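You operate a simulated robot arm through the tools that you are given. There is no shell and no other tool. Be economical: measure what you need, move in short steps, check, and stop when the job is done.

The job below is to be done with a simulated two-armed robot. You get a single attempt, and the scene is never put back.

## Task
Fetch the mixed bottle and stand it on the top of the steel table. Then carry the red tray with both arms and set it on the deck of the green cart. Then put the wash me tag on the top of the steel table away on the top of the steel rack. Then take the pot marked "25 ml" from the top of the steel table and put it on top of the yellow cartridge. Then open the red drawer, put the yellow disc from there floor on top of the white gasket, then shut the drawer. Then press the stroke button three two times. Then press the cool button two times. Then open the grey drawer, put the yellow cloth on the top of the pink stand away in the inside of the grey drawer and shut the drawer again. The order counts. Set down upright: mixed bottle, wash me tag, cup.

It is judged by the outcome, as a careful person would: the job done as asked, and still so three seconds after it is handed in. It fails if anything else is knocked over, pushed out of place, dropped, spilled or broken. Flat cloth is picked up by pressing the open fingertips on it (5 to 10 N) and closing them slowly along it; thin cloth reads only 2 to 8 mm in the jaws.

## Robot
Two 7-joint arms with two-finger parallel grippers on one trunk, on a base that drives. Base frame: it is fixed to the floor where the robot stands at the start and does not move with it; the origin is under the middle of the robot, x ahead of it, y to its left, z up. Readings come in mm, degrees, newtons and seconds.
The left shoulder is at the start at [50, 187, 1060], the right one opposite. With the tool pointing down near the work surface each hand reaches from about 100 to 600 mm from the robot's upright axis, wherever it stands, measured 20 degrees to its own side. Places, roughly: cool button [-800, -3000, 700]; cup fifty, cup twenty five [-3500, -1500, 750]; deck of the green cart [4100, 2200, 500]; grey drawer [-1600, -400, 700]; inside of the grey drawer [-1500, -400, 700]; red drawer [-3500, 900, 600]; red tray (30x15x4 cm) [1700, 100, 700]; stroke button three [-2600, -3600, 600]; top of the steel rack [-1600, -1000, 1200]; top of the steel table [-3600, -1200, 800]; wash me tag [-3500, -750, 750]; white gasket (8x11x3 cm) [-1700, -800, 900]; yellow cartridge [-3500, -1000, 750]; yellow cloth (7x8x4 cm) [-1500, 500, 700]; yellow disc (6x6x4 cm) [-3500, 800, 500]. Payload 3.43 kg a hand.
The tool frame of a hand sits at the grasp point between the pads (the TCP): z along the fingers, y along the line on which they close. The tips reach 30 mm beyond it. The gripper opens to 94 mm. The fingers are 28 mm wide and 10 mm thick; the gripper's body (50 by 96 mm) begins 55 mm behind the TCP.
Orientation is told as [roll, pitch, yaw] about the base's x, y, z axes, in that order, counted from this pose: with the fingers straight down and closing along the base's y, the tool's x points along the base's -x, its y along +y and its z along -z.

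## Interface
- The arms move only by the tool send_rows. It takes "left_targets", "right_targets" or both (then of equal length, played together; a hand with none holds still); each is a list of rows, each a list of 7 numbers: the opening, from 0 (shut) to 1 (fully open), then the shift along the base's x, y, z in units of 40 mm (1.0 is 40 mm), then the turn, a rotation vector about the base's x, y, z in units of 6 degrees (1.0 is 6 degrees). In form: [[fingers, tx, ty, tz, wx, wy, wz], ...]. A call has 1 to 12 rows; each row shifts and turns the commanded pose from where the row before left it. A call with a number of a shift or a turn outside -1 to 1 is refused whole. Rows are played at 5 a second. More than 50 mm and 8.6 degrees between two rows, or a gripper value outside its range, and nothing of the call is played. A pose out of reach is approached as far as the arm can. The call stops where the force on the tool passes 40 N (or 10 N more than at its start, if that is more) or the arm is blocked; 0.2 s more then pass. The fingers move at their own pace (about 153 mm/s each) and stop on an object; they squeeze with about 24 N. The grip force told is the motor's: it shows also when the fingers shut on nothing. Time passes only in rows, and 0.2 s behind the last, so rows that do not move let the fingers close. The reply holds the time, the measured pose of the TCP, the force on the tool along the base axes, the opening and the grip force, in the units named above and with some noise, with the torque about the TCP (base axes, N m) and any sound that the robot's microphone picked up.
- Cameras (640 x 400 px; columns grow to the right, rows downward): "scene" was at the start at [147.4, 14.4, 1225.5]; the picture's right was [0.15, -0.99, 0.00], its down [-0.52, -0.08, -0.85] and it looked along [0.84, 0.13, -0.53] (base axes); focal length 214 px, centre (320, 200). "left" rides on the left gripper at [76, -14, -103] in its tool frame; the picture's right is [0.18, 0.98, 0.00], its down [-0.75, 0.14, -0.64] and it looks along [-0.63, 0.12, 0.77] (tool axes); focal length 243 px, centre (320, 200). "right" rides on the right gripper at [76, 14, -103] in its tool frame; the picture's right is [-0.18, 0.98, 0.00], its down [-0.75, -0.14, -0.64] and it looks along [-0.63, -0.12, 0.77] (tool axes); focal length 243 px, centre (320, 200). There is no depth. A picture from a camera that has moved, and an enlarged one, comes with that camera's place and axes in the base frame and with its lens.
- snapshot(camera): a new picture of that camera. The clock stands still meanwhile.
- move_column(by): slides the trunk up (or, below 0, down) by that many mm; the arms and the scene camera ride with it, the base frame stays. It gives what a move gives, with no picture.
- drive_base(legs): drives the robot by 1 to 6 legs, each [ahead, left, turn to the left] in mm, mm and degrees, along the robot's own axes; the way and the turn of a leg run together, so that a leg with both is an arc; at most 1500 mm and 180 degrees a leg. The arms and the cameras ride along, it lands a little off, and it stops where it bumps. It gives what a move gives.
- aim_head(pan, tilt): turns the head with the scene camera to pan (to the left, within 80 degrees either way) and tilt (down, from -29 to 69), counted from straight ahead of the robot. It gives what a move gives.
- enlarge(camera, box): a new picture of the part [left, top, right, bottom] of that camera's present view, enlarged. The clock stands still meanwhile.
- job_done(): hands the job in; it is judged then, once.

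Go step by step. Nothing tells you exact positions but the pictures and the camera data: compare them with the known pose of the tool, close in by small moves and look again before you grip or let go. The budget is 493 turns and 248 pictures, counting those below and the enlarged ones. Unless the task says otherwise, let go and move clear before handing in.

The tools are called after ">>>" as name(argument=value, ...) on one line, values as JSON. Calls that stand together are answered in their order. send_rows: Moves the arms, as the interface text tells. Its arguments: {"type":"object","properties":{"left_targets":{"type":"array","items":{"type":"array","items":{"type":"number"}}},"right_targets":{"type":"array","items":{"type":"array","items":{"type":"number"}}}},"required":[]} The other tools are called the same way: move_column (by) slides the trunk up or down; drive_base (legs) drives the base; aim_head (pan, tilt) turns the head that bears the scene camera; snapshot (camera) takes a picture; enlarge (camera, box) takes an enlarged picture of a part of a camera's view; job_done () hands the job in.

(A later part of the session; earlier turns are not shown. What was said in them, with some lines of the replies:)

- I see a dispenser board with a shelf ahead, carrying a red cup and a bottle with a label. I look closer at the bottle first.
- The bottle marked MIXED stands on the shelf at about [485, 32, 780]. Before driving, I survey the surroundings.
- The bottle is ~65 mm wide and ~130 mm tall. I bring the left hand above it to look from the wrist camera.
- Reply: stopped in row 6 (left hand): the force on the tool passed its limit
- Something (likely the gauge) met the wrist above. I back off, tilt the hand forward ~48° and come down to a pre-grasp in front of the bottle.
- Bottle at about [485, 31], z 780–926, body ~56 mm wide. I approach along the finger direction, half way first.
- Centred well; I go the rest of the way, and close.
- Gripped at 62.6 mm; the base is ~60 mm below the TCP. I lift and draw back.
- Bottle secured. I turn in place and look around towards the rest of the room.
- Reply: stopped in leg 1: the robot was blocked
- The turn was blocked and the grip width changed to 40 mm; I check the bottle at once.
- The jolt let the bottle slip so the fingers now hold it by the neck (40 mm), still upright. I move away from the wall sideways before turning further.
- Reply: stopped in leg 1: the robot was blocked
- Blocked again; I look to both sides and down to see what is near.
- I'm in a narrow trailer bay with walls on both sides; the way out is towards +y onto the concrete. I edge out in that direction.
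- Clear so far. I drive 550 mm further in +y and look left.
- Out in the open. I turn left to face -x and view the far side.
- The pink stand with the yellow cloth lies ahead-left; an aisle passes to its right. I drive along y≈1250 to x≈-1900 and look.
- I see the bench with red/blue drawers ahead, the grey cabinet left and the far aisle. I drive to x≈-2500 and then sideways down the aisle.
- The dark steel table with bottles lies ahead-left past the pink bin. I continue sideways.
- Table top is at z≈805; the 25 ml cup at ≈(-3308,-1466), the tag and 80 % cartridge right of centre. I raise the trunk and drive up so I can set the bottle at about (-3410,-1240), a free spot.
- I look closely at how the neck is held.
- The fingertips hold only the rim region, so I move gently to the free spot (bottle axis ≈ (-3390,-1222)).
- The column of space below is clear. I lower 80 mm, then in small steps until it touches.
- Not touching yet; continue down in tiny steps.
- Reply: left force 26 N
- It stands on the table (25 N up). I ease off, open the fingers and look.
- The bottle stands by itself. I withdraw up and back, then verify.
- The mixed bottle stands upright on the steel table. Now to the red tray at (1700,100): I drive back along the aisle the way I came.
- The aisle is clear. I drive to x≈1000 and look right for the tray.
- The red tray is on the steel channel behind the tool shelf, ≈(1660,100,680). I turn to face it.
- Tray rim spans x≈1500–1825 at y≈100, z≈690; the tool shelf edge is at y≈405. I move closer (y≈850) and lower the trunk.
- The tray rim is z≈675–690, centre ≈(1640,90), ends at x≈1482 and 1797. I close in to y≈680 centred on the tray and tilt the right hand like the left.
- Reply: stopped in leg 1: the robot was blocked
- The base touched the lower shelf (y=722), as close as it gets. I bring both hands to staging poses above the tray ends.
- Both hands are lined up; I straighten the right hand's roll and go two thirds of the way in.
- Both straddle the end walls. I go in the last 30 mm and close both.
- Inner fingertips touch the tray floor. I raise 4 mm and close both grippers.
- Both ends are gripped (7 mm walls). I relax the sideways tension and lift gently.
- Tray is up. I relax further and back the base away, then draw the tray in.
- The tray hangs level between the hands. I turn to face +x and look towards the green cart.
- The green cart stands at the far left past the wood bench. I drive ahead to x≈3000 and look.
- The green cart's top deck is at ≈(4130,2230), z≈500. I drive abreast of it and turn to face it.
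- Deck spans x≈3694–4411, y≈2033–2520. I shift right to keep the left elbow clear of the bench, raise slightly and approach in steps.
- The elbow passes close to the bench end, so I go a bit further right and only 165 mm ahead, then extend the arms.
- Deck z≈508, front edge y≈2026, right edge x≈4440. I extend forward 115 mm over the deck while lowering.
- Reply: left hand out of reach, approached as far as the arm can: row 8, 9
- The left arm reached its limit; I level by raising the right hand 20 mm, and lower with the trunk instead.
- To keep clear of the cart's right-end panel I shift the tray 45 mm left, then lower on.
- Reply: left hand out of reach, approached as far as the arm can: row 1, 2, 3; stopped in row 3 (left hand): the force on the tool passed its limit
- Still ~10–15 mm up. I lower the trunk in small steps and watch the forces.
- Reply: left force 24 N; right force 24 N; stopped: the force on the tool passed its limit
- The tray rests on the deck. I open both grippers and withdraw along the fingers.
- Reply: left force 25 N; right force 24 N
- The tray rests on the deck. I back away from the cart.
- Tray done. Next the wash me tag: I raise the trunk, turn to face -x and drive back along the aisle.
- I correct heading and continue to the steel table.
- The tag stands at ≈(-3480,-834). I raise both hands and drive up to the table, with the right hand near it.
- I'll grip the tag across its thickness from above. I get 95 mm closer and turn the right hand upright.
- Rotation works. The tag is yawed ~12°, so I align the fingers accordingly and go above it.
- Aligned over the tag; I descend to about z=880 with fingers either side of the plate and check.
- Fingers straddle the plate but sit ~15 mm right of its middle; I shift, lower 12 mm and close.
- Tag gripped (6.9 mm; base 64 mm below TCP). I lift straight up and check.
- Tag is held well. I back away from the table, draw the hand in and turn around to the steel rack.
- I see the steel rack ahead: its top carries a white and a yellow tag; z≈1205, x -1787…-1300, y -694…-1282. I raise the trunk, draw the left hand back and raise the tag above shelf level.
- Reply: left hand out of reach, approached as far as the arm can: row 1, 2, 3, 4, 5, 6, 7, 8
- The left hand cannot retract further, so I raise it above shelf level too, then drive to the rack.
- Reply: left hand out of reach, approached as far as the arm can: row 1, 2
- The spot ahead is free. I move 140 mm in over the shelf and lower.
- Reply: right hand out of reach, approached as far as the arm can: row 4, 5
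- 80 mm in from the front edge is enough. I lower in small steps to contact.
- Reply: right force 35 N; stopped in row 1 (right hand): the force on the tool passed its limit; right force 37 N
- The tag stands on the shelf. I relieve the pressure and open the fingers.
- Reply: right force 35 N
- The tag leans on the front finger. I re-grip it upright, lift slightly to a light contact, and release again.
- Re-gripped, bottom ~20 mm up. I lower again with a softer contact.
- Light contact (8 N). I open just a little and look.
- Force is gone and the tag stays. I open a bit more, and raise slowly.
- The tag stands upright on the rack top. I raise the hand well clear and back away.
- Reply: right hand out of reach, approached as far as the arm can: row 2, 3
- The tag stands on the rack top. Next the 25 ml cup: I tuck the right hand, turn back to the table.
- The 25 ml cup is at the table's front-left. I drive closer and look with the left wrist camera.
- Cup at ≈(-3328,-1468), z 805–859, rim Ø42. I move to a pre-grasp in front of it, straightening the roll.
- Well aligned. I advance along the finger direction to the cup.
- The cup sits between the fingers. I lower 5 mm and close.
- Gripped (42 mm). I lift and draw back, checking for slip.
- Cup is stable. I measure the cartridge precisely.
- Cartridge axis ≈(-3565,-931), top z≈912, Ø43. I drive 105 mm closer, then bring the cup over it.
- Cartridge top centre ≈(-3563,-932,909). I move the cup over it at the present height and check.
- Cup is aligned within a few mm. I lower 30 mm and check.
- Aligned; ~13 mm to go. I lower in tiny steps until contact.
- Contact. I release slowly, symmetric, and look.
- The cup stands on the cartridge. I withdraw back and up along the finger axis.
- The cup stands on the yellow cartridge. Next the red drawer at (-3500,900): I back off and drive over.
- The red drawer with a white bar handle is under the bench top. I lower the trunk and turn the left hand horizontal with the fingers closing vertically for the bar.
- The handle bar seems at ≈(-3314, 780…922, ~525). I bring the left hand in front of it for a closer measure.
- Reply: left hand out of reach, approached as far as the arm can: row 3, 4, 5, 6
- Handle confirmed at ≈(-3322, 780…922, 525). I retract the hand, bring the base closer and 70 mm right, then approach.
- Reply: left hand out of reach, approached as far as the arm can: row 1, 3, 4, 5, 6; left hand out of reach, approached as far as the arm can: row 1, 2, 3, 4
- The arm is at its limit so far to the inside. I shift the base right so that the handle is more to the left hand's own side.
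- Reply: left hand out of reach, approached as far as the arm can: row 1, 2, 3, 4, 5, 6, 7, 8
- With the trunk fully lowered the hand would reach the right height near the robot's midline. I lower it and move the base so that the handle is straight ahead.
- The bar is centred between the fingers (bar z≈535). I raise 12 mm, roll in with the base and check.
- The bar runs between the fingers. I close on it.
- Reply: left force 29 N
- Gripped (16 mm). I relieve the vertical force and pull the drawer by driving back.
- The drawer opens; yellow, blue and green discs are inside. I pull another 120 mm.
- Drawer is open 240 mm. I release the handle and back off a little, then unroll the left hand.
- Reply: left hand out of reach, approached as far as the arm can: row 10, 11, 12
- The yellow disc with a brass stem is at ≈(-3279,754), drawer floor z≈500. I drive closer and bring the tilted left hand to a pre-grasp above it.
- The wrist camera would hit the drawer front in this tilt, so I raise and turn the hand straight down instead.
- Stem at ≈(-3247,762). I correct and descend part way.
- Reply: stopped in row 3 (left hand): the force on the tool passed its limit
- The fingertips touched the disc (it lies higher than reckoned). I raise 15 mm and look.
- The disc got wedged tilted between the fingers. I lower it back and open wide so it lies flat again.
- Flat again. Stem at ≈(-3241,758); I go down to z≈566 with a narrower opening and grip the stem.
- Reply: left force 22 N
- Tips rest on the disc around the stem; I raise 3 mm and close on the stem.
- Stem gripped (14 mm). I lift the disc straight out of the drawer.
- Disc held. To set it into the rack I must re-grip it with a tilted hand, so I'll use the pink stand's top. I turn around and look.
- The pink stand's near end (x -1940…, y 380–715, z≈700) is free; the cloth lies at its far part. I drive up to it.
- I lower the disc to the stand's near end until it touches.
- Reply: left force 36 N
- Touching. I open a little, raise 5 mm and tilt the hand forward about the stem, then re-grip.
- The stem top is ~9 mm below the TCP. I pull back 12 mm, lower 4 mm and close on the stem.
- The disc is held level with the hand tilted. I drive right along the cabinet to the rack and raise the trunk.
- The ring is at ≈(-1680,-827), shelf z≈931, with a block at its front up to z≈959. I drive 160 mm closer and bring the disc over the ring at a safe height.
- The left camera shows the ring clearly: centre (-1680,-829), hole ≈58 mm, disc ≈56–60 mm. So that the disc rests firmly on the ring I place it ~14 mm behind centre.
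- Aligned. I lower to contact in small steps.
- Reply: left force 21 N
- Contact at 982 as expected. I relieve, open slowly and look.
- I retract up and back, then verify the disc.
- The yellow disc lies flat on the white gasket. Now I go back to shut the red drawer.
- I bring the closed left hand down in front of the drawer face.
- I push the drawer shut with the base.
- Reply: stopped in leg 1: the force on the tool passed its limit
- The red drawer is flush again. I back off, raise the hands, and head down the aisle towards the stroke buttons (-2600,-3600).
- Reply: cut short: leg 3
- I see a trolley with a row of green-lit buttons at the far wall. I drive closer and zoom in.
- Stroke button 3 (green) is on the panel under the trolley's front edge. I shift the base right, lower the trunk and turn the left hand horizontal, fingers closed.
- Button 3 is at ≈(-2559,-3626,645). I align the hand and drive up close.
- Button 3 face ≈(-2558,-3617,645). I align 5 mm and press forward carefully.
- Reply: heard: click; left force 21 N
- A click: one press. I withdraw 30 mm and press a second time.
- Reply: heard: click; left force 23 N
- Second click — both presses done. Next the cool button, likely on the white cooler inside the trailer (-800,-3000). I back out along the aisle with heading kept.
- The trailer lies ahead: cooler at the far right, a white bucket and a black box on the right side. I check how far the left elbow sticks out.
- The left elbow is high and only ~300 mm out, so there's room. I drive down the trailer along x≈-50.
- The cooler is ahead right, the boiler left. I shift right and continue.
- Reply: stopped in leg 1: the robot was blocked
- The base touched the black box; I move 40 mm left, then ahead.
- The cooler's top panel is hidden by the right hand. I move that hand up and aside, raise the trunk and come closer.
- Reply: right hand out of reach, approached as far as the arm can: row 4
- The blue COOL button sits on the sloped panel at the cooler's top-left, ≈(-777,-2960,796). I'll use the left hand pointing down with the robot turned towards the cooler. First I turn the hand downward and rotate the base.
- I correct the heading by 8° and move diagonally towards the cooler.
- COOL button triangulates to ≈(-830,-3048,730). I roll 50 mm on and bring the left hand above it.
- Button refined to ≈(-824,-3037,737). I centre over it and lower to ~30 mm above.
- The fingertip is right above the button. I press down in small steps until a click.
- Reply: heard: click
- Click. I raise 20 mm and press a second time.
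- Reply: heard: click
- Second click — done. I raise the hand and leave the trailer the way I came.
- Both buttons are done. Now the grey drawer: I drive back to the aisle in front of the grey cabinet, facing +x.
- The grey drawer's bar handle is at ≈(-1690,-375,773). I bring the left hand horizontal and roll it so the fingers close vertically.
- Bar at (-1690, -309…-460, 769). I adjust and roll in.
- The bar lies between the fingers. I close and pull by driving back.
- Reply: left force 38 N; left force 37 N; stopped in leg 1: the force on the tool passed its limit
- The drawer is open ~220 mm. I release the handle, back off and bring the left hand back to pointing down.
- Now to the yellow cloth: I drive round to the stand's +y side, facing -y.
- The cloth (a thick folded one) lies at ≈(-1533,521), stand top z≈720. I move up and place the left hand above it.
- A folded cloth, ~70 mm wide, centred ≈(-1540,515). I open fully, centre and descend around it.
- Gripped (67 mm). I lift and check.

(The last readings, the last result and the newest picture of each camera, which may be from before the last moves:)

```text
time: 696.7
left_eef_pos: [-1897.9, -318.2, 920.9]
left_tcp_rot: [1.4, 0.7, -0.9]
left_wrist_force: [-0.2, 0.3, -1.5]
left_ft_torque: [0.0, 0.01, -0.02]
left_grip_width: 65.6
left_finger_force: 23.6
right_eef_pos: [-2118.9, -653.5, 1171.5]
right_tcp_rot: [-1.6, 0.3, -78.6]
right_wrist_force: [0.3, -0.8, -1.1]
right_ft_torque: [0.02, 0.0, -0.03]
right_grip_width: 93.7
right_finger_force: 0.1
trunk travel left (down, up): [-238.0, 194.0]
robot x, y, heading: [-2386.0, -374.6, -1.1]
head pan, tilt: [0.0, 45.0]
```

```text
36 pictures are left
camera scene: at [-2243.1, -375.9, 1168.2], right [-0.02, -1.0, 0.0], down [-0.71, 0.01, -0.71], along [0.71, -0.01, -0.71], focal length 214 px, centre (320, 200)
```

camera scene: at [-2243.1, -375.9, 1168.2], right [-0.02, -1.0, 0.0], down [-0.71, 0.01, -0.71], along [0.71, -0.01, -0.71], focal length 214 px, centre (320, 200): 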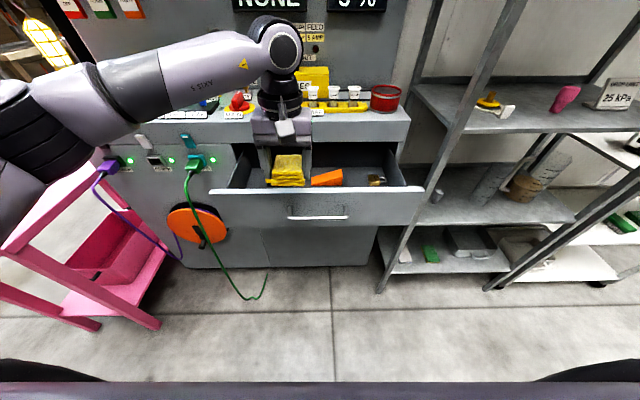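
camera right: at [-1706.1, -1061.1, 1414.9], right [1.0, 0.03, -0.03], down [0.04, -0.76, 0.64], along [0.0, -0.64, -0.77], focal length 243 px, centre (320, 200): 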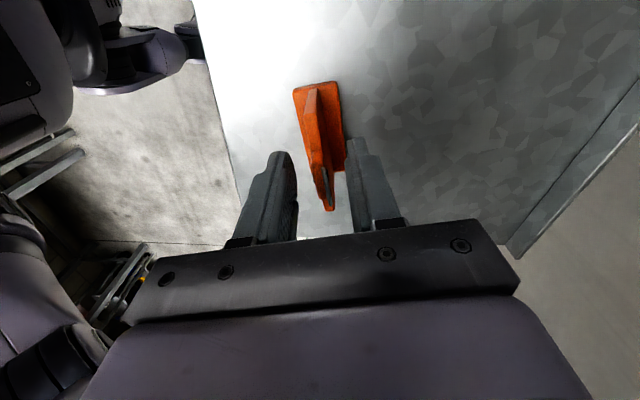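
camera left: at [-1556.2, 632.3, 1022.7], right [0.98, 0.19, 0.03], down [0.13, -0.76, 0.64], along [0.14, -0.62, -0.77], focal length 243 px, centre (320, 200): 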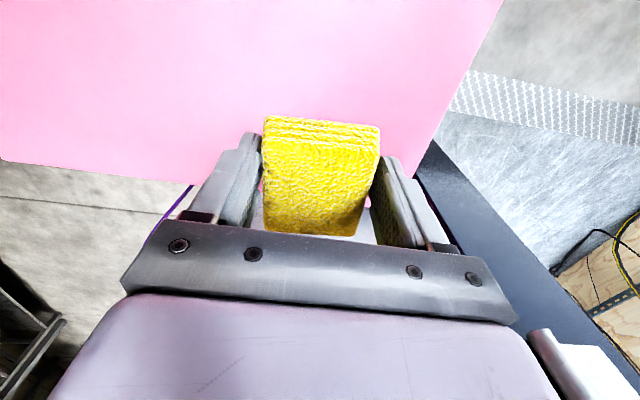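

I bring the cloth above the drawer's free front strip (≈(-1812,-330)) and look from the wrist camera.

>>> send_rows(left_targets=[[0.3, 0.7, -0.15, 0, 0, 0, 0], [0.3, 0.7, -0.15, 0, 0, 0, 0], [0.3, 0.7, 0, 0, 0, 0, 0]])

>>> snapshot(camera="left")

```text
time: 697.5
left_eef_pos: [-1815.4, -329.7, 921.3]
left_tcp_rot: [1.5, 0.7, -0.9]
left_wrist_force: [0.6, -0.3, 0.0]
left_ft_torque: [0.0, 0.0, 0.0]
left_grip_width: 65.8
left_finger_force: 24.4
right_eef_pos: [-2119.2, -652.8, 1171.9]
right_tcp_rot: [-1.6, 0.3, -78.6]
right_wrist_force: [-0.1, 0.3, -0.5]
right_ft_torque: [0.0, -0.03, 0.01]
right_grip_width: 93.9
right_finger_force: 0.1
trunk travel left (down, up): [-238.0, 194.0]
robot x, y, heading: [-2380.4, -373.7, -1.4]
head pan, tilt: [0.0, 45.0]
```

```text
35 pictures are left
camera left: at [-1888.8, -346.2, 1022.1], right [-0.17, 0.99, 0.03], down [0.76, 0.11, 0.64], along [0.62, 0.13, -0.77], focal length 243 px, centre (320, 200)
```

left: 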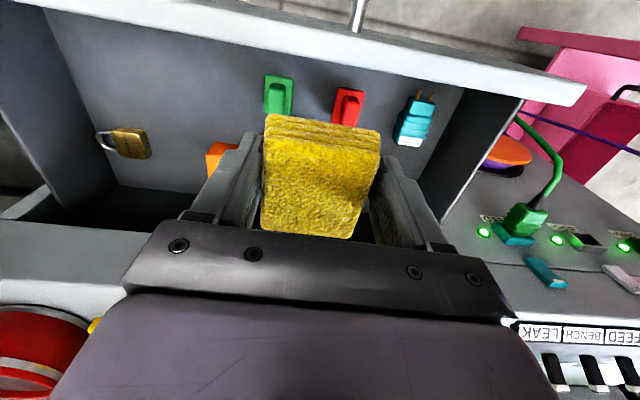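

The front-left holds other items; the front-right of the drawer (≈(-1805,-490)) is free. I shift the base 160 mm right.

>>> drive_base(legs=[[0, -160, 1]])

>>> snapshot(camera="left")

```text
time: 698.9
left_eef_pos: [-1817.5, -480.8, 920.4]
left_tcp_rot: [1.4, 0.8, 0.4]
left_wrist_force: [-1.0, 0.3, -0.9]
left_ft_torque: [0.02, 0.0, 0.0]
left_grip_width: 65.6
left_finger_force: 24.4
right_eef_pos: [-2115.8, -809.9, 1171.7]
right_tcp_rot: [-1.6, 0.3, -77.5]
right_wrist_force: [-0.1, -0.7, 0.0]
right_ft_torque: [-0.01, -0.01, -0.01]
right_grip_width: 94.1
right_finger_force: 0.1
trunk travel left (down, up): [-238.0, 194.0]
robot x, y, heading: [-2384.8, -534.0, -0.0]
head pan, tilt: [0.0, 45.0]
```

```text
34 pictures are left
camera left: at [-1891.0, -498.3, 1022.3], right [-0.19, 0.98, 0.03], down [0.76, 0.13, 0.64], along [0.62, 0.14, -0.77], focal length 243 px, centre (320, 200)
```

left: 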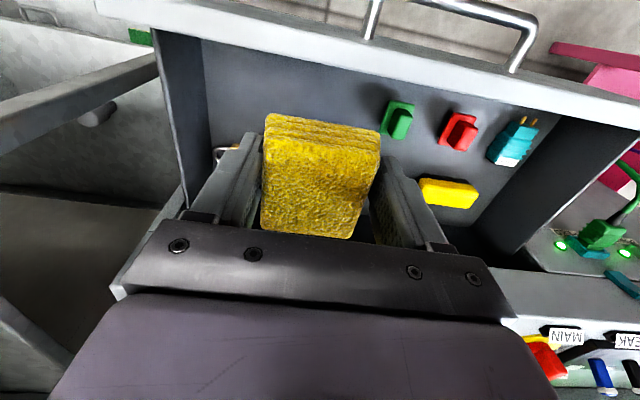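

The spot below is free. I shift 8 mm in and lower the cloth into the drawer.

>>> send_rows(left_targets=[[0.3, 0.2, -0.1, -0.5, 0, 0, 0], [0.3, 0, 0, -0.8, 0, 0, 0], [0.3, 0, 0, -0.8, 0, 0, 0], [0.3, 0, 0, -0.7, 0, 0, 0]])

>>> send_rows(left_targets=[[0.3, 0, 0, -0.2, 0, 0, 0], [0.3, 0, 0, -0.2, 0, 0, 0]])

>>> snapshot(camera="left")

```text
time: 699.9
left_eef_pos: [-1809.2, -484.8, 807.8]
left_tcp_rot: [1.4, 0.6, 0.4]
left_wrist_force: [0.4, 0.3, -1.1]
left_ft_torque: [0.0, 0.02, 0.0]
left_grip_width: 65.7
left_finger_force: 24.2
right_eef_pos: [-2115.7, -809.4, 1171.7]
right_tcp_rot: [-1.5, 0.4, -77.5]
right_wrist_force: [0.6, 0.1, 0.7]
right_ft_torque: [0.03, 0.0, 0.0]
right_grip_width: 94.1
right_finger_force: 0.1
trunk travel left (down, up): [-238.0, 194.0]
robot x, y, heading: [-2383.4, -532.8, 0.0]
head pan, tilt: [0.0, 45.0]
```

```text
time: 700.5
left_eef_pos: [-1809.5, -484.6, 792.6]
left_tcp_rot: [1.5, 0.7, 0.4]
left_wrist_force: [0.4, 0.4, -0.4]
left_ft_torque: [0.02, 0.03, -0.01]
left_grip_width: 65.5
left_finger_force: 24.0
right_eef_pos: [-2115.1, -808.6, 1171.0]
right_tcp_rot: [-1.6, 0.4, -77.5]
right_wrist_force: [1.0, -0.6, 0.1]
right_ft_torque: [0.01, 0.01, 0.03]
right_grip_width: 94.0
right_finger_force: 0.0
trunk travel left (down, up): [-238.0, 194.0]
robot x, y, heading: [-2388.5, -536.5, 0.0]
head pan, tilt: [0.0, 45.0]
```

```text
33 pictures are left
camera left: at [-1882.8, -501.5, 894.0], right [-0.19, 0.98, 0.03], down [0.76, 0.13, 0.64], along [0.62, 0.14, -0.77], focal length 243 px, centre (320, 200)
```

left: 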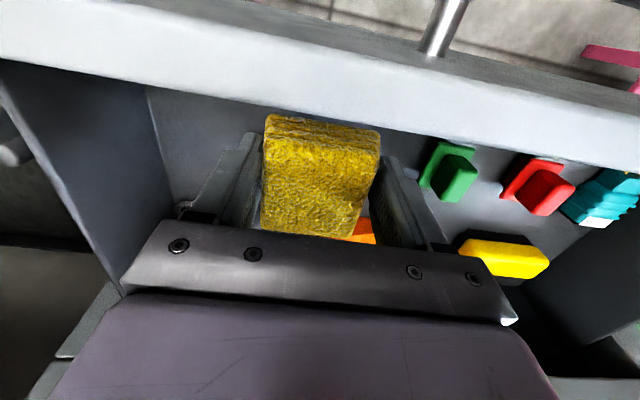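

>>> send_rows(left_targets=[[0.3, 0, 0, -0.15, 0, 0, 0], [0.3, 0, 0, -0.15, 0, 0, 0]])

>>> send_rows(left_targets=[[0.3, 0, 0, -0.12, 0, 0, 0], [0.3, 0, 0, -0.12, 0, 0, 0]])

>>> send_rows(left_targets=[[0.3, 0, 0, -0.12, 0, 0, 0], [0.3, 0, 0, 0, 0, 0, 0]])

```text
time: 701.1
left_eef_pos: [-1809.3, -485.2, 781.5]
left_tcp_rot: [1.4, 0.6, 0.2]
left_wrist_force: [0.8, -0.1, -1.3]
left_ft_torque: [0.0, 0.0, 0.0]
left_grip_width: 65.6
left_finger_force: 24.0
right_eef_pos: [-2114.7, -808.6, 1172.1]
right_tcp_rot: [-1.6, 0.4, -77.5]
right_wrist_force: [-0.3, -0.3, 0.1]
right_ft_torque: [0.04, 0.0, -0.01]
right_grip_width: 94.2
right_finger_force: 0.1
trunk travel left (down, up): [-238.0, 194.0]
robot x, y, heading: [-2385.1, -536.9, -0.1]
head pan, tilt: [0.0, 45.0]
```

```text
time: 701.7
left_eef_pos: [-1809.5, -484.5, 770.5]
left_tcp_rot: [1.4, 0.7, 0.3]
left_wrist_force: [0.2, 0.4, -0.7]
left_ft_torque: [-0.01, 0.0, -0.02]
left_grip_width: 65.7
left_finger_force: 23.9
right_eef_pos: [-2115.3, -809.9, 1172.5]
right_tcp_rot: [-1.5, 0.3, -77.5]
right_wrist_force: [-0.2, -0.3, 0.7]
right_ft_torque: [0.01, 0.0, 0.01]
right_grip_width: 93.9
right_finger_force: 0.1
trunk travel left (down, up): [-238.0, 194.0]
robot x, y, heading: [-2388.8, -534.0, -0.4]
head pan, tilt: [0.0, 45.0]
```

```text
time: 702.3
left_eef_pos: [-1809.5, -484.5, 766.1]
left_tcp_rot: [1.4, 0.8, 0.2]
left_wrist_force: [-0.4, 0.0, -1.7]
left_ft_torque: [0.02, 0.02, -0.02]
left_grip_width: 65.5
left_finger_force: 24.1
right_eef_pos: [-2114.7, -808.6, 1172.2]
right_tcp_rot: [-1.6, 0.4, -77.5]
right_wrist_force: [-0.2, 0.1, 0.4]
right_ft_torque: [0.01, 0.0, 0.01]
right_grip_width: 94.0
right_finger_force: 0.0
trunk travel left (down, up): [-238.0, 194.0]
robot x, y, heading: [-2383.9, -536.7, -0.2]
head pan, tilt: [0.0, 45.0]
```

>>> snapshot(camera="left")

>>> enlarge(camera="scene", box=[200, 110, 400, 235])

```text
32 pictures are left
camera left: at [-1882.7, -502.0, 867.4], right [-0.19, 0.98, 0.03], down [0.76, 0.13, 0.64], along [0.62, 0.14, -0.77], focal length 243 px, centre (320, 200)
```

left: 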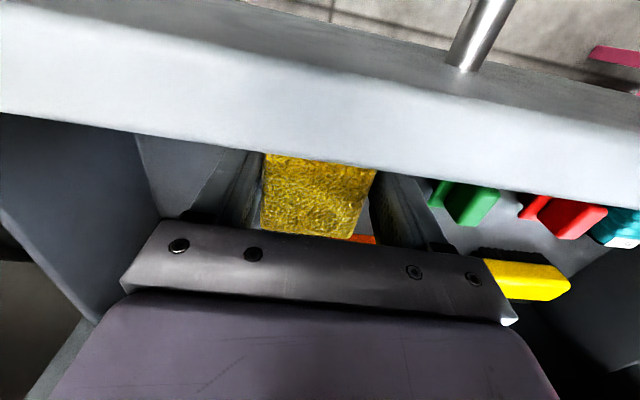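

```text
3.20 times, centred on (300, 172) of scene
camera zoom: at [-2245.0, -534.1, 1168.3], right [0.0, -1.0, 0.0], down [-0.71, 0.0, -0.71], along [0.71, 0.0, -0.71], focal length 686 px, centre (384, 288)
```

zoom: 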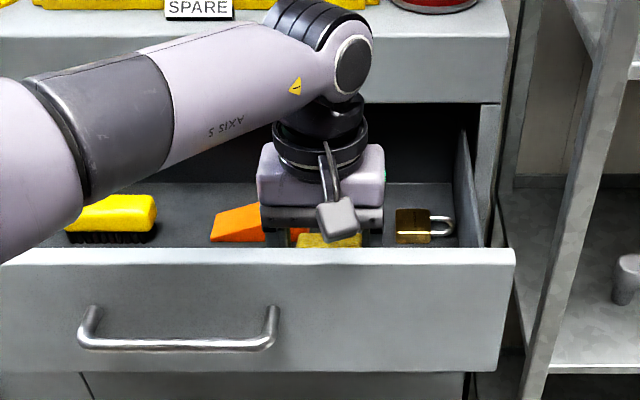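

The camera housing clears the drawer front by ~19 mm. I lower another 14 mm in small steps.

>>> send_rows(left_targets=[[0.3, 0, 0, -0.1, 0, 0, 0], [0.3, 0, 0, -0.1, 0, 0, 0]])

>>> send_rows(left_targets=[[0.3, 0, 0, -0.1, 0, 0, 0], [0.3, 0, 0, -0.08, 0, 0, 0]])

>>> enlarge(camera="scene", box=[260, 130, 360, 205])

```text
time: 702.9
left_eef_pos: [-1808.6, -486.7, 758.6]
left_tcp_rot: [1.4, 0.7, 0.4]
left_wrist_force: [0.6, 0.2, -0.2]
left_ft_torque: [0.03, 0.05, -0.01]
left_grip_width: 65.8
left_finger_force: 24.5
right_eef_pos: [-2115.2, -809.7, 1172.7]
right_tcp_rot: [-1.5, 0.4, -77.5]
right_wrist_force: [-0.5, 0.4, 0.3]
right_ft_torque: [-0.04, -0.02, -0.01]
right_grip_width: 94.0
right_finger_force: 0.1
trunk travel left (down, up): [-238.0, 194.0]
robot x, y, heading: [-2388.1, -536.0, -0.2]
head pan, tilt: [0.0, 45.0]
```

```text
time: 703.5
left_eef_pos: [-1808.8, -484.3, 751.0]
left_tcp_rot: [1.5, 0.7, 0.3]
left_wrist_force: [0.0, -0.2, -0.4]
left_ft_torque: [0.0, 0.0, -0.02]
left_grip_width: 66.0
left_finger_force: 24.3
right_eef_pos: [-2115.1, -810.1, 1172.5]
right_tcp_rot: [-1.5, 0.3, -77.5]
right_wrist_force: [0.2, -0.1, -0.6]
right_ft_torque: [-0.04, -0.03, -0.01]
right_grip_width: 93.9
right_finger_force: 0.0
trunk travel left (down, up): [-238.0, 194.0]
robot x, y, heading: [-2384.5, -534.1, -0.3]
head pan, tilt: [0.0, 45.0]
```

```text
5.33 times, centred on (310, 168) of scene
camera zoom: at [-2245.0, -534.1, 1168.3], right [0.0, -1.0, 0.0], down [-0.71, 0.0, -0.71], along [0.71, 0.0, -0.71], focal length 1144 px, centre (373, 373)
```

zoom: 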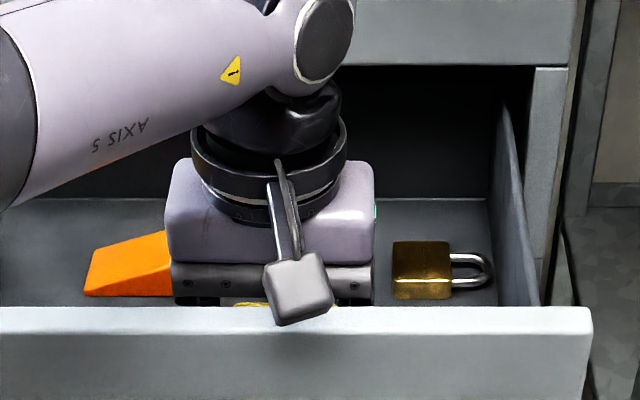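

>>> send_rows(left_targets=[[0.3, 0, 0, -0.08, 0, 0, 0], [0.3, 0, 0, -0.06, 0, 0, 0]])

>>> send_rows(left_targets=[[0.72, 0, 0, 0, 0, 0, 0], [0.78, 0, 0, 0, 0, 0, 0], [0.85, 0, 0, 0, 0, 0, 0], [0.88, 0, 0, 0.2, 0, 0, 0]])

>>> snapshot(camera="left")

```text
time: 704.1
left_eef_pos: [-1809.7, -485.5, 745.5]
left_tcp_rot: [1.4, 0.7, 0.4]
left_wrist_force: [0.2, -0.3, 0.5]
left_ft_torque: [-0.01, 0.04, 0.01]
left_grip_width: 65.8
left_finger_force: 23.0
right_eef_pos: [-2115.1, -810.0, 1171.5]
right_tcp_rot: [-1.5, 0.3, -77.4]
right_wrist_force: [-0.2, 0.0, 0.2]
right_ft_torque: [-0.01, -0.03, -0.01]
right_grip_width: 94.1
right_finger_force: 0.0
trunk travel left (down, up): [-238.0, 194.0]
robot x, y, heading: [-2386.1, -537.9, 0.2]
head pan, tilt: [0.0, 45.0]
```

```text
time: 705.1
left_eef_pos: [-1810.3, -485.2, 754.6]
left_tcp_rot: [1.5, 0.7, 0.2]
left_wrist_force: [-0.3, 0.3, 0.2]
left_ft_torque: [0.01, 0.04, -0.03]
left_grip_width: 82.8
left_finger_force: 0.0
right_eef_pos: [-2115.8, -809.1, 1170.9]
right_tcp_rot: [-1.6, 0.3, -77.4]
right_wrist_force: [-0.6, 0.3, 0.0]
right_ft_torque: [-0.01, -0.03, 0.02]
right_grip_width: 94.3
right_finger_force: 0.0
trunk travel left (down, up): [-238.0, 194.0]
robot x, y, heading: [-2384.3, -530.2, 0.0]
head pan, tilt: [0.0, 45.0]
```

```text
29 pictures are left
camera left: at [-1883.1, -502.1, 855.2], right [-0.19, 0.98, 0.03], down [0.76, 0.13, 0.64], along [0.62, 0.14, -0.77], focal length 243 px, centre (320, 200)
```

left: 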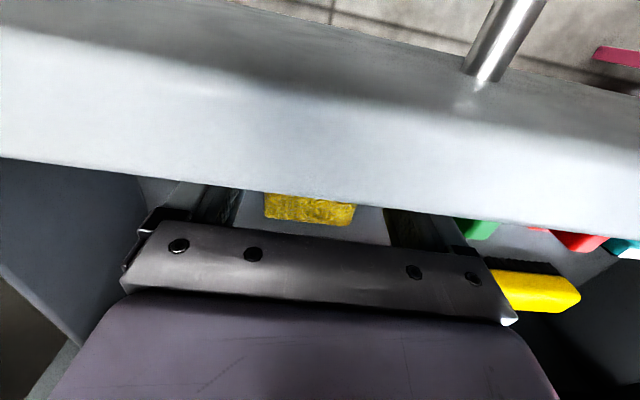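

Released. I raise the hand clear and look into the drawer.

>>> send_rows(left_targets=[[0.88, 0, 0, 0.5, 0, 0, 0], [0.88, 0, 0, 0.8, 0, 0, 0], [0.88, 0, 0, 0.9, 0, 0, 0], [0.88, 0, 0, 0.9, 0, 0, 0]])

>>> snapshot(camera="left")

```text
time: 706.1
left_eef_pos: [-1810.9, -485.4, 877.5]
left_tcp_rot: [1.4, 0.7, 0.3]
left_wrist_force: [0.1, -0.1, 0.5]
left_ft_torque: [-0.03, -0.03, 0.03]
left_grip_width: 82.7
left_finger_force: 0.1
right_eef_pos: [-2115.6, -809.2, 1171.2]
right_tcp_rot: [-1.6, 0.3, -77.5]
right_wrist_force: [-0.1, -0.8, 0.3]
right_ft_torque: [-0.01, 0.0, 0.02]
right_grip_width: 93.8
right_finger_force: 0.0
trunk travel left (down, up): [-238.0, 194.0]
robot x, y, heading: [-2386.7, -538.8, -0.1]
head pan, tilt: [0.0, 45.0]
```

```text
28 pictures are left
camera left: at [-1884.4, -502.2, 979.5], right [-0.19, 0.98, 0.03], down [0.76, 0.13, 0.64], along [0.62, 0.14, -0.77], focal length 243 px, centre (320, 200)
```

left: 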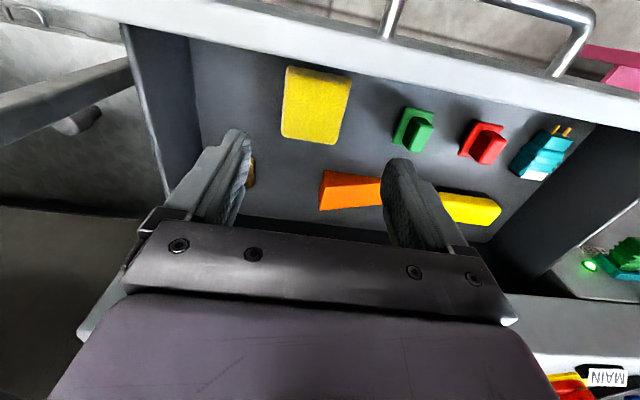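

The cloth lies well inside the drawer. I withdraw the hand, tilt it with fingers closed, and bring it in front of the drawer face.

>>> send_rows(left_targets=[[0.5, 0, 0, 0.8, 0, 0, 0], [0, -0.9, 0, 0.3, 0, 0, 0], [0, -0.9, 0, 0, 0, 0, 0], [0, -0.9, 0, 0, 0, 0, 0], [0, -0.9, 0, 0, 0, 0, 0], [0, -0.9, 0, 0, 0, 0, 0]])

>>> drive_base(legs=[[-120, 0, 0]])

>>> send_rows(left_targets=[[0, 0, 0, 0, 0, -1, 0], [0, 0, 0, 0, 0, -1, 0], [0, 0, 0, 0, 0, -1, 0], [0, 0, 0, -0.3, 0, -1, 0], [0, 0, 0, -0.4, 0, -1, 0], [0, 0, 0, -0.5, 0, -1, 0], [0, 0, 0, -0.6, 0, -1, 0], [0, 0, 0, -0.7, 0, -1, 0], [0, 0, 0, -0.7, 0, -1, 0]])

>>> snapshot(camera="left")

```text
time: 707.5
left_eef_pos: [-1989.7, -485.6, 921.1]
left_tcp_rot: [1.5, 0.7, 0.2]
left_wrist_force: [0.2, -0.1, 0.0]
left_ft_torque: [-0.02, 0.05, 0.01]
left_grip_width: 0.1
left_finger_force: 24.3
right_eef_pos: [-2116.5, -808.8, 1171.7]
right_tcp_rot: [-1.6, 0.2, -77.6]
right_wrist_force: [0.2, 0.5, 0.0]
right_ft_torque: [0.03, 0.01, 0.0]
right_grip_width: 94.1
right_finger_force: 0.0
trunk travel left (down, up): [-238.0, 194.0]
robot x, y, heading: [-2386.2, -532.5, -0.0]
head pan, tilt: [0.0, 45.0]
```

```text
time: 708.7
left_eef_pos: [-2111.1, -485.9, 922.0]
left_tcp_rot: [1.4, 0.7, 0.4]
left_wrist_force: [-0.5, 0.3, 0.7]
left_ft_torque: [-0.01, 0.01, 0.0]
left_grip_width: 0.0
left_finger_force: 23.6
right_eef_pos: [-2235.2, -810.2, 1172.2]
right_tcp_rot: [-1.7, 0.3, -77.5]
right_wrist_force: [0.6, -0.4, -0.3]
right_ft_torque: [-0.04, -0.02, -0.04]
right_grip_width: 93.9
right_finger_force: 0.1
trunk travel left (down, up): [-238.0, 194.0]
robot x, y, heading: [-2505.8, -535.7, 0.1]
head pan, tilt: [0.0, 45.0]
```

```text
time: 710.7
left_eef_pos: [-2110.5, -485.6, 794.4]
left_tcp_rot: [1.0, -53.3, 0.5]
left_wrist_force: [-0.4, -0.1, -0.9]
left_ft_torque: [0.0, -0.02, 0.02]
left_grip_width: 0.2
left_finger_force: 24.0
right_eef_pos: [-2235.4, -809.5, 1172.1]
right_tcp_rot: [-1.6, 0.2, -77.5]
right_wrist_force: [-0.6, 0.0, 0.4]
right_ft_torque: [0.01, -0.03, 0.02]
right_grip_width: 93.9
right_finger_force: 0.0
trunk travel left (down, up): [-238.0, 194.0]
robot x, y, heading: [-2506.6, -530.5, 0.0]
head pan, tilt: [0.0, 45.0]
```

```text
27 pictures are left
camera left: at [-2236.4, -502.8, 791.5], right [-0.13, 0.98, -0.14], down [-0.07, 0.13, 0.99], along [0.99, 0.14, 0.05], focal length 243 px, centre (320, 200)
```

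left: 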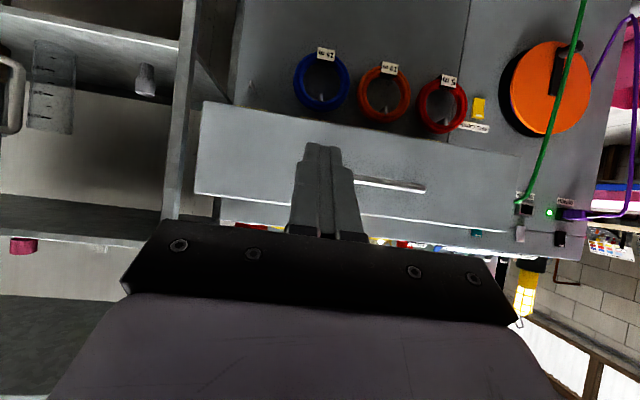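

I extend the arm 110 mm so the base stays clear of the rack and cable, then push the drawer shut by driving.

>>> send_rows(left_targets=[[0, 0.7, 0, 0, 0, 0, 0], [0, 0.7, 0, 0, 0, 0, 0], [0, 0.7, 0, 0, 0, 0, 0], [0, 0.65, 0, 0, 0, 0, 0]])

>>> drive_base(legs=[[290, 0, 0]])

>>> drive_base(legs=[[50, 0, 0]])

>>> snapshot(camera="scene")

```text
time: 711.7
left_eef_pos: [-1999.5, -485.7, 793.7]
left_tcp_rot: [0.9, -53.3, 0.4]
left_wrist_force: [0.3, 0.9, 0.2]
left_ft_torque: [-0.02, -0.01, 0.03]
left_grip_width: 0.0
left_finger_force: 24.0
right_eef_pos: [-2235.2, -810.3, 1172.0]
right_tcp_rot: [-1.6, 0.4, -77.5]
right_wrist_force: [-0.2, -0.8, -0.8]
right_ft_torque: [0.0, -0.03, 0.01]
right_grip_width: 94.0
right_finger_force: 0.0
trunk travel left (down, up): [-238.0, 194.0]
robot x, y, heading: [-2508.1, -533.5, -0.2]
head pan, tilt: [0.0, 45.0]
```

```text
time: 713.7
left_eef_pos: [-1712.3, -487.0, 794.1]
left_tcp_rot: [1.0, -53.3, 0.5]
left_wrist_force: [0.4, 0.1, 0.2]
left_ft_torque: [0.01, -0.02, -0.02]
left_grip_width: 0.1
left_finger_force: 24.2
right_eef_pos: [-1949.0, -808.6, 1170.2]
right_tcp_rot: [-1.7, 0.3, -77.5]
right_wrist_force: [0.4, 0.1, -0.5]
right_ft_torque: [-0.01, 0.02, 0.01]
right_grip_width: 94.3
right_finger_force: 0.2
trunk travel left (down, up): [-238.0, 194.0]
robot x, y, heading: [-2215.9, -534.7, 0.1]
head pan, tilt: [0.0, 45.0]
```

```text
time: 714.6
left_eef_pos: [-1698.2, -487.8, 793.0]
left_tcp_rot: [1.1, -52.5, -0.1]
left_wrist_force: [-3.2, 1.0, 1.4]
left_ft_torque: [-0.06, -0.01, 0.0]
left_grip_width: 0.1
left_finger_force: 24.1
right_eef_pos: [-1927.6, -809.6, 1171.5]
right_tcp_rot: [-1.6, 0.2, -77.6]
right_wrist_force: [-0.4, -1.1, -0.4]
right_ft_torque: [0.04, -0.02, 0.0]
right_grip_width: 94.2
right_finger_force: 0.1
trunk travel left (down, up): [-238.0, 194.0]
robot x, y, heading: [-2200.8, -536.1, -0.1]
head pan, tilt: [0.0, 45.0]
stopped in leg 1: the force on the tool passed its limit (the readings are from after the stop); the commanded pose is now the measured one
```

```text
26 pictures are left
camera scene: at [-2057.3, -534.6, 1168.2], right [0.0, -1.0, 0.0], down [-0.71, 0.0, -0.71], along [0.71, 0.0, -0.71], focal length 214 px, centre (320, 200)
```

scene: 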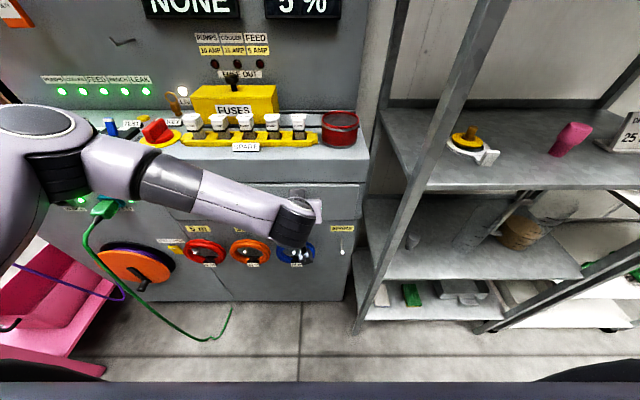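

The drawer met its stop. I back off and verify it is flush.

>>> drive_base(legs=[[-330, 0, 0]])

>>> send_rows(left_targets=[[0, -0.6, 0.4, 0.6, 0, 0, 0], [0, -0.6, 0.4, 0.6, 0, 0, 0], [0, -0.6, 0.4, 0.6, 0, 0, 0]])

>>> aim_head(pan=8, tilt=30)

>>> snapshot(camera="scene")

```text
time: 716.7
left_eef_pos: [-2024.9, -489.5, 791.9]
left_tcp_rot: [1.2, -52.7, 0.1]
left_wrist_force: [0.5, -0.2, 0.1]
left_ft_torque: [0.01, 0.0, -0.01]
left_grip_width: 0.0
left_finger_force: 24.2
right_eef_pos: [-2254.7, -809.5, 1171.7]
right_tcp_rot: [-1.6, 0.3, -77.5]
right_wrist_force: [-0.1, 0.2, 1.1]
right_ft_torque: [-0.02, -0.03, 0.0]
right_grip_width: 93.9
right_finger_force: 0.0
trunk travel left (down, up): [-238.0, 194.0]
robot x, y, heading: [-2523.9, -535.4, 0.2]
head pan, tilt: [0.0, 45.0]
```

```text
time: 717.5
left_eef_pos: [-2097.8, -440.5, 863.7]
left_tcp_rot: [1.2, -52.6, 0.0]
left_wrist_force: [0.7, -0.8, 0.4]
left_ft_torque: [-0.03, 0.02, 0.02]
left_grip_width: 0.0
left_finger_force: 24.1
right_eef_pos: [-2254.9, -809.9, 1171.0]
right_tcp_rot: [-1.7, 0.2, -77.6]
right_wrist_force: [0.1, 0.2, -0.1]
right_ft_torque: [-0.01, 0.01, -0.02]
right_grip_width: 94.0
right_finger_force: 0.2
trunk travel left (down, up): [-238.0, 194.0]
robot x, y, heading: [-2524.5, -534.6, 0.1]
head pan, tilt: [0.0, 45.0]
```

```text
time: 718.3
left_eef_pos: [-2097.3, -441.1, 863.1]
left_tcp_rot: [1.1, -52.5, 0.0]
left_wrist_force: [0.2, 0.4, -1.0]
left_ft_torque: [0.03, 0.0, -0.05]
left_grip_width: 0.0
left_finger_force: 24.4
right_eef_pos: [-2254.4, -809.8, 1171.5]
right_tcp_rot: [-1.8, 0.3, -77.5]
right_wrist_force: [-0.1, 0.2, 0.6]
right_ft_torque: [-0.02, -0.01, -0.04]
right_grip_width: 94.0
right_finger_force: 0.1
trunk travel left (down, up): [-238.0, 194.0]
robot x, y, heading: [-2521.6, -533.6, 0.1]
head pan, tilt: [8.0, 30.0]
```

```text
25 pictures are left
camera scene: at [-2376.1, -521.5, 1190.8], right [0.14, -0.99, 0.0], down [-0.5, -0.07, -0.87], along [0.86, 0.12, -0.5], focal length 214 px, centre (320, 200)
```

scene: 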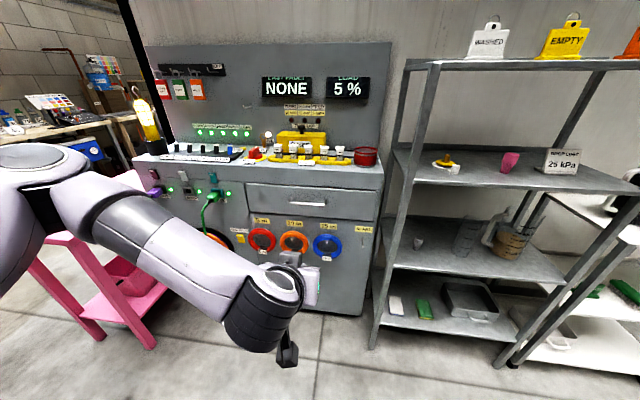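

The grey drawer is shut. I make a final check of the steel table and the red drawer from here.

>>> drive_base(legs=[[0, 0, 90], [0, 0, 80]])

>>> aim_head(pan=25, tilt=20)

>>> enlarge(camera="scene", box=[160, 120, 480, 320])

>>> aim_head(pan=-50, tilt=20)

>>> snapshot(camera="scene")

```text
time: 725.9
left_eef_pos: [-2962.1, -542.3, 864.3]
left_tcp_rot: [1.1, -52.6, 168.8]
left_wrist_force: [-0.7, -0.4, 1.2]
left_ft_torque: [-0.03, -0.03, -0.03]
left_grip_width: 0.0
left_finger_force: 23.5
right_eef_pos: [-2735.0, -212.5, 1172.4]
right_tcp_rot: [-1.8, 0.4, 91.2]
right_wrist_force: [-0.1, 0.1, -0.2]
right_ft_torque: [0.02, 0.02, -0.02]
right_grip_width: 93.8
right_finger_force: 0.1
trunk travel left (down, up): [-238.0, 194.0]
robot x, y, heading: [-2528.1, -534.6, 168.3]
head pan, tilt: [8.0, 30.0]
```

```text
time: 726.7
left_eef_pos: [-2962.8, -541.8, 863.6]
left_tcp_rot: [1.1, -52.6, 168.6]
left_wrist_force: [-0.3, -0.9, -0.3]
left_ft_torque: [0.03, -0.02, -0.01]
left_grip_width: 0.0
left_finger_force: 24.4
right_eef_pos: [-2735.2, -212.8, 1171.9]
right_tcp_rot: [-1.7, 0.2, 91.2]
right_wrist_force: [0.4, -0.1, 0.4]
right_ft_torque: [0.02, 0.04, 0.0]
right_grip_width: 94.3
right_finger_force: 0.1
trunk travel left (down, up): [-238.0, 194.0]
robot x, y, heading: [-2527.3, -536.8, 168.9]
head pan, tilt: [25.0, 20.0]
```

```text
2.00 times, centred on (320, 220) of scene
camera zoom: at [-2671.8, -544.3, 1206.9], right [-0.23, 0.97, 0.0], down [0.33, 0.08, -0.94], along [-0.91, -0.22, -0.34], focal length 429 px, centre (320, 160)
```

zoom: 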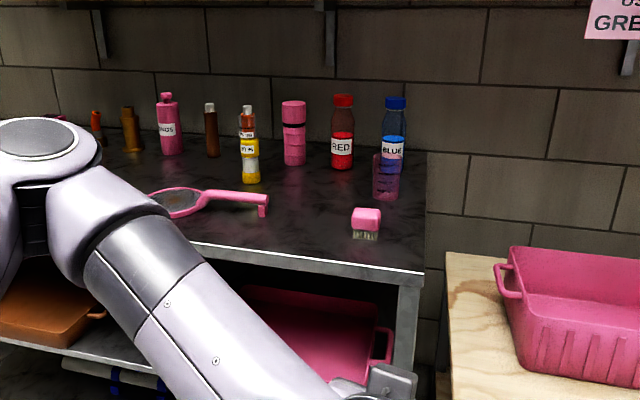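

```text
time: 728.2
left_eef_pos: [-2962.3, -544.1, 863.4]
left_tcp_rot: [1.1, -52.6, 168.6]
left_wrist_force: [-0.2, 0.0, 0.2]
left_ft_torque: [0.01, -0.01, 0.01]
left_grip_width: 0.0
left_finger_force: 24.2
right_eef_pos: [-2735.7, -211.8, 1171.3]
right_tcp_rot: [-1.7, 0.3, 91.2]
right_wrist_force: [0.1, 0.1, -1.0]
right_ft_torque: [-0.03, -0.03, 0.01]
right_grip_width: 94.1
right_finger_force: 0.1
trunk travel left (down, up): [-238.0, 194.0]
robot x, y, heading: [-2528.4, -535.6, 168.6]
head pan, tilt: [-50.0, 20.0]
```

```text
23 pictures are left
camera scene: at [-2626.0, -440.7, 1206.9], right [0.88, 0.48, 0.0], down [0.16, -0.3, -0.94], along [-0.45, 0.82, -0.34], focal length 214 px, centre (320, 200)
```

scene: 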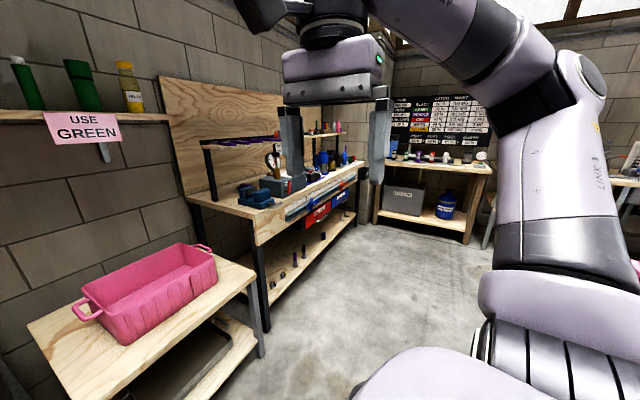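

The cup still stands on the cartridge and the red drawer is flush with its neighbour; everything is let go of and the hands are clear. I hand the job in.

>>> job_done()

```text
The job is handed in.
```

I did all eight steps in the order you gave and handed the job in.

- **Mixed bottle:** it stands upright on the steel table. It slipped down to its neck in the gripper while I carried it, but I saw no spill. I did not look at it again at the end.
- **Red tray:** I carried it with both arms and set it on the green cart's deck.
- **Wash me tag:** it stands upright on top of the steel rack.
- **25 ml cup:** it stands on the yellow cartridge; I checked this again at the end.
- **Yellow disc:** it lies flat on the white gasket, placed about 14 mm behind centre because the gasket's hole is about as wide as the disc. The red drawer is shut.
- **Buttons:** I pressed stroke button three twice and the cool button twice, and heard a click each time.
- **Yellow cloth:** it is in the grey drawer, and the drawer is shut. I let it go a few millimetres above the drawer floor.

While driving, the robot was blocked against the dispenser wall and touched the black box in the trailer. I saw nothing knocked over either time, but I did not look at the box again afterwards.
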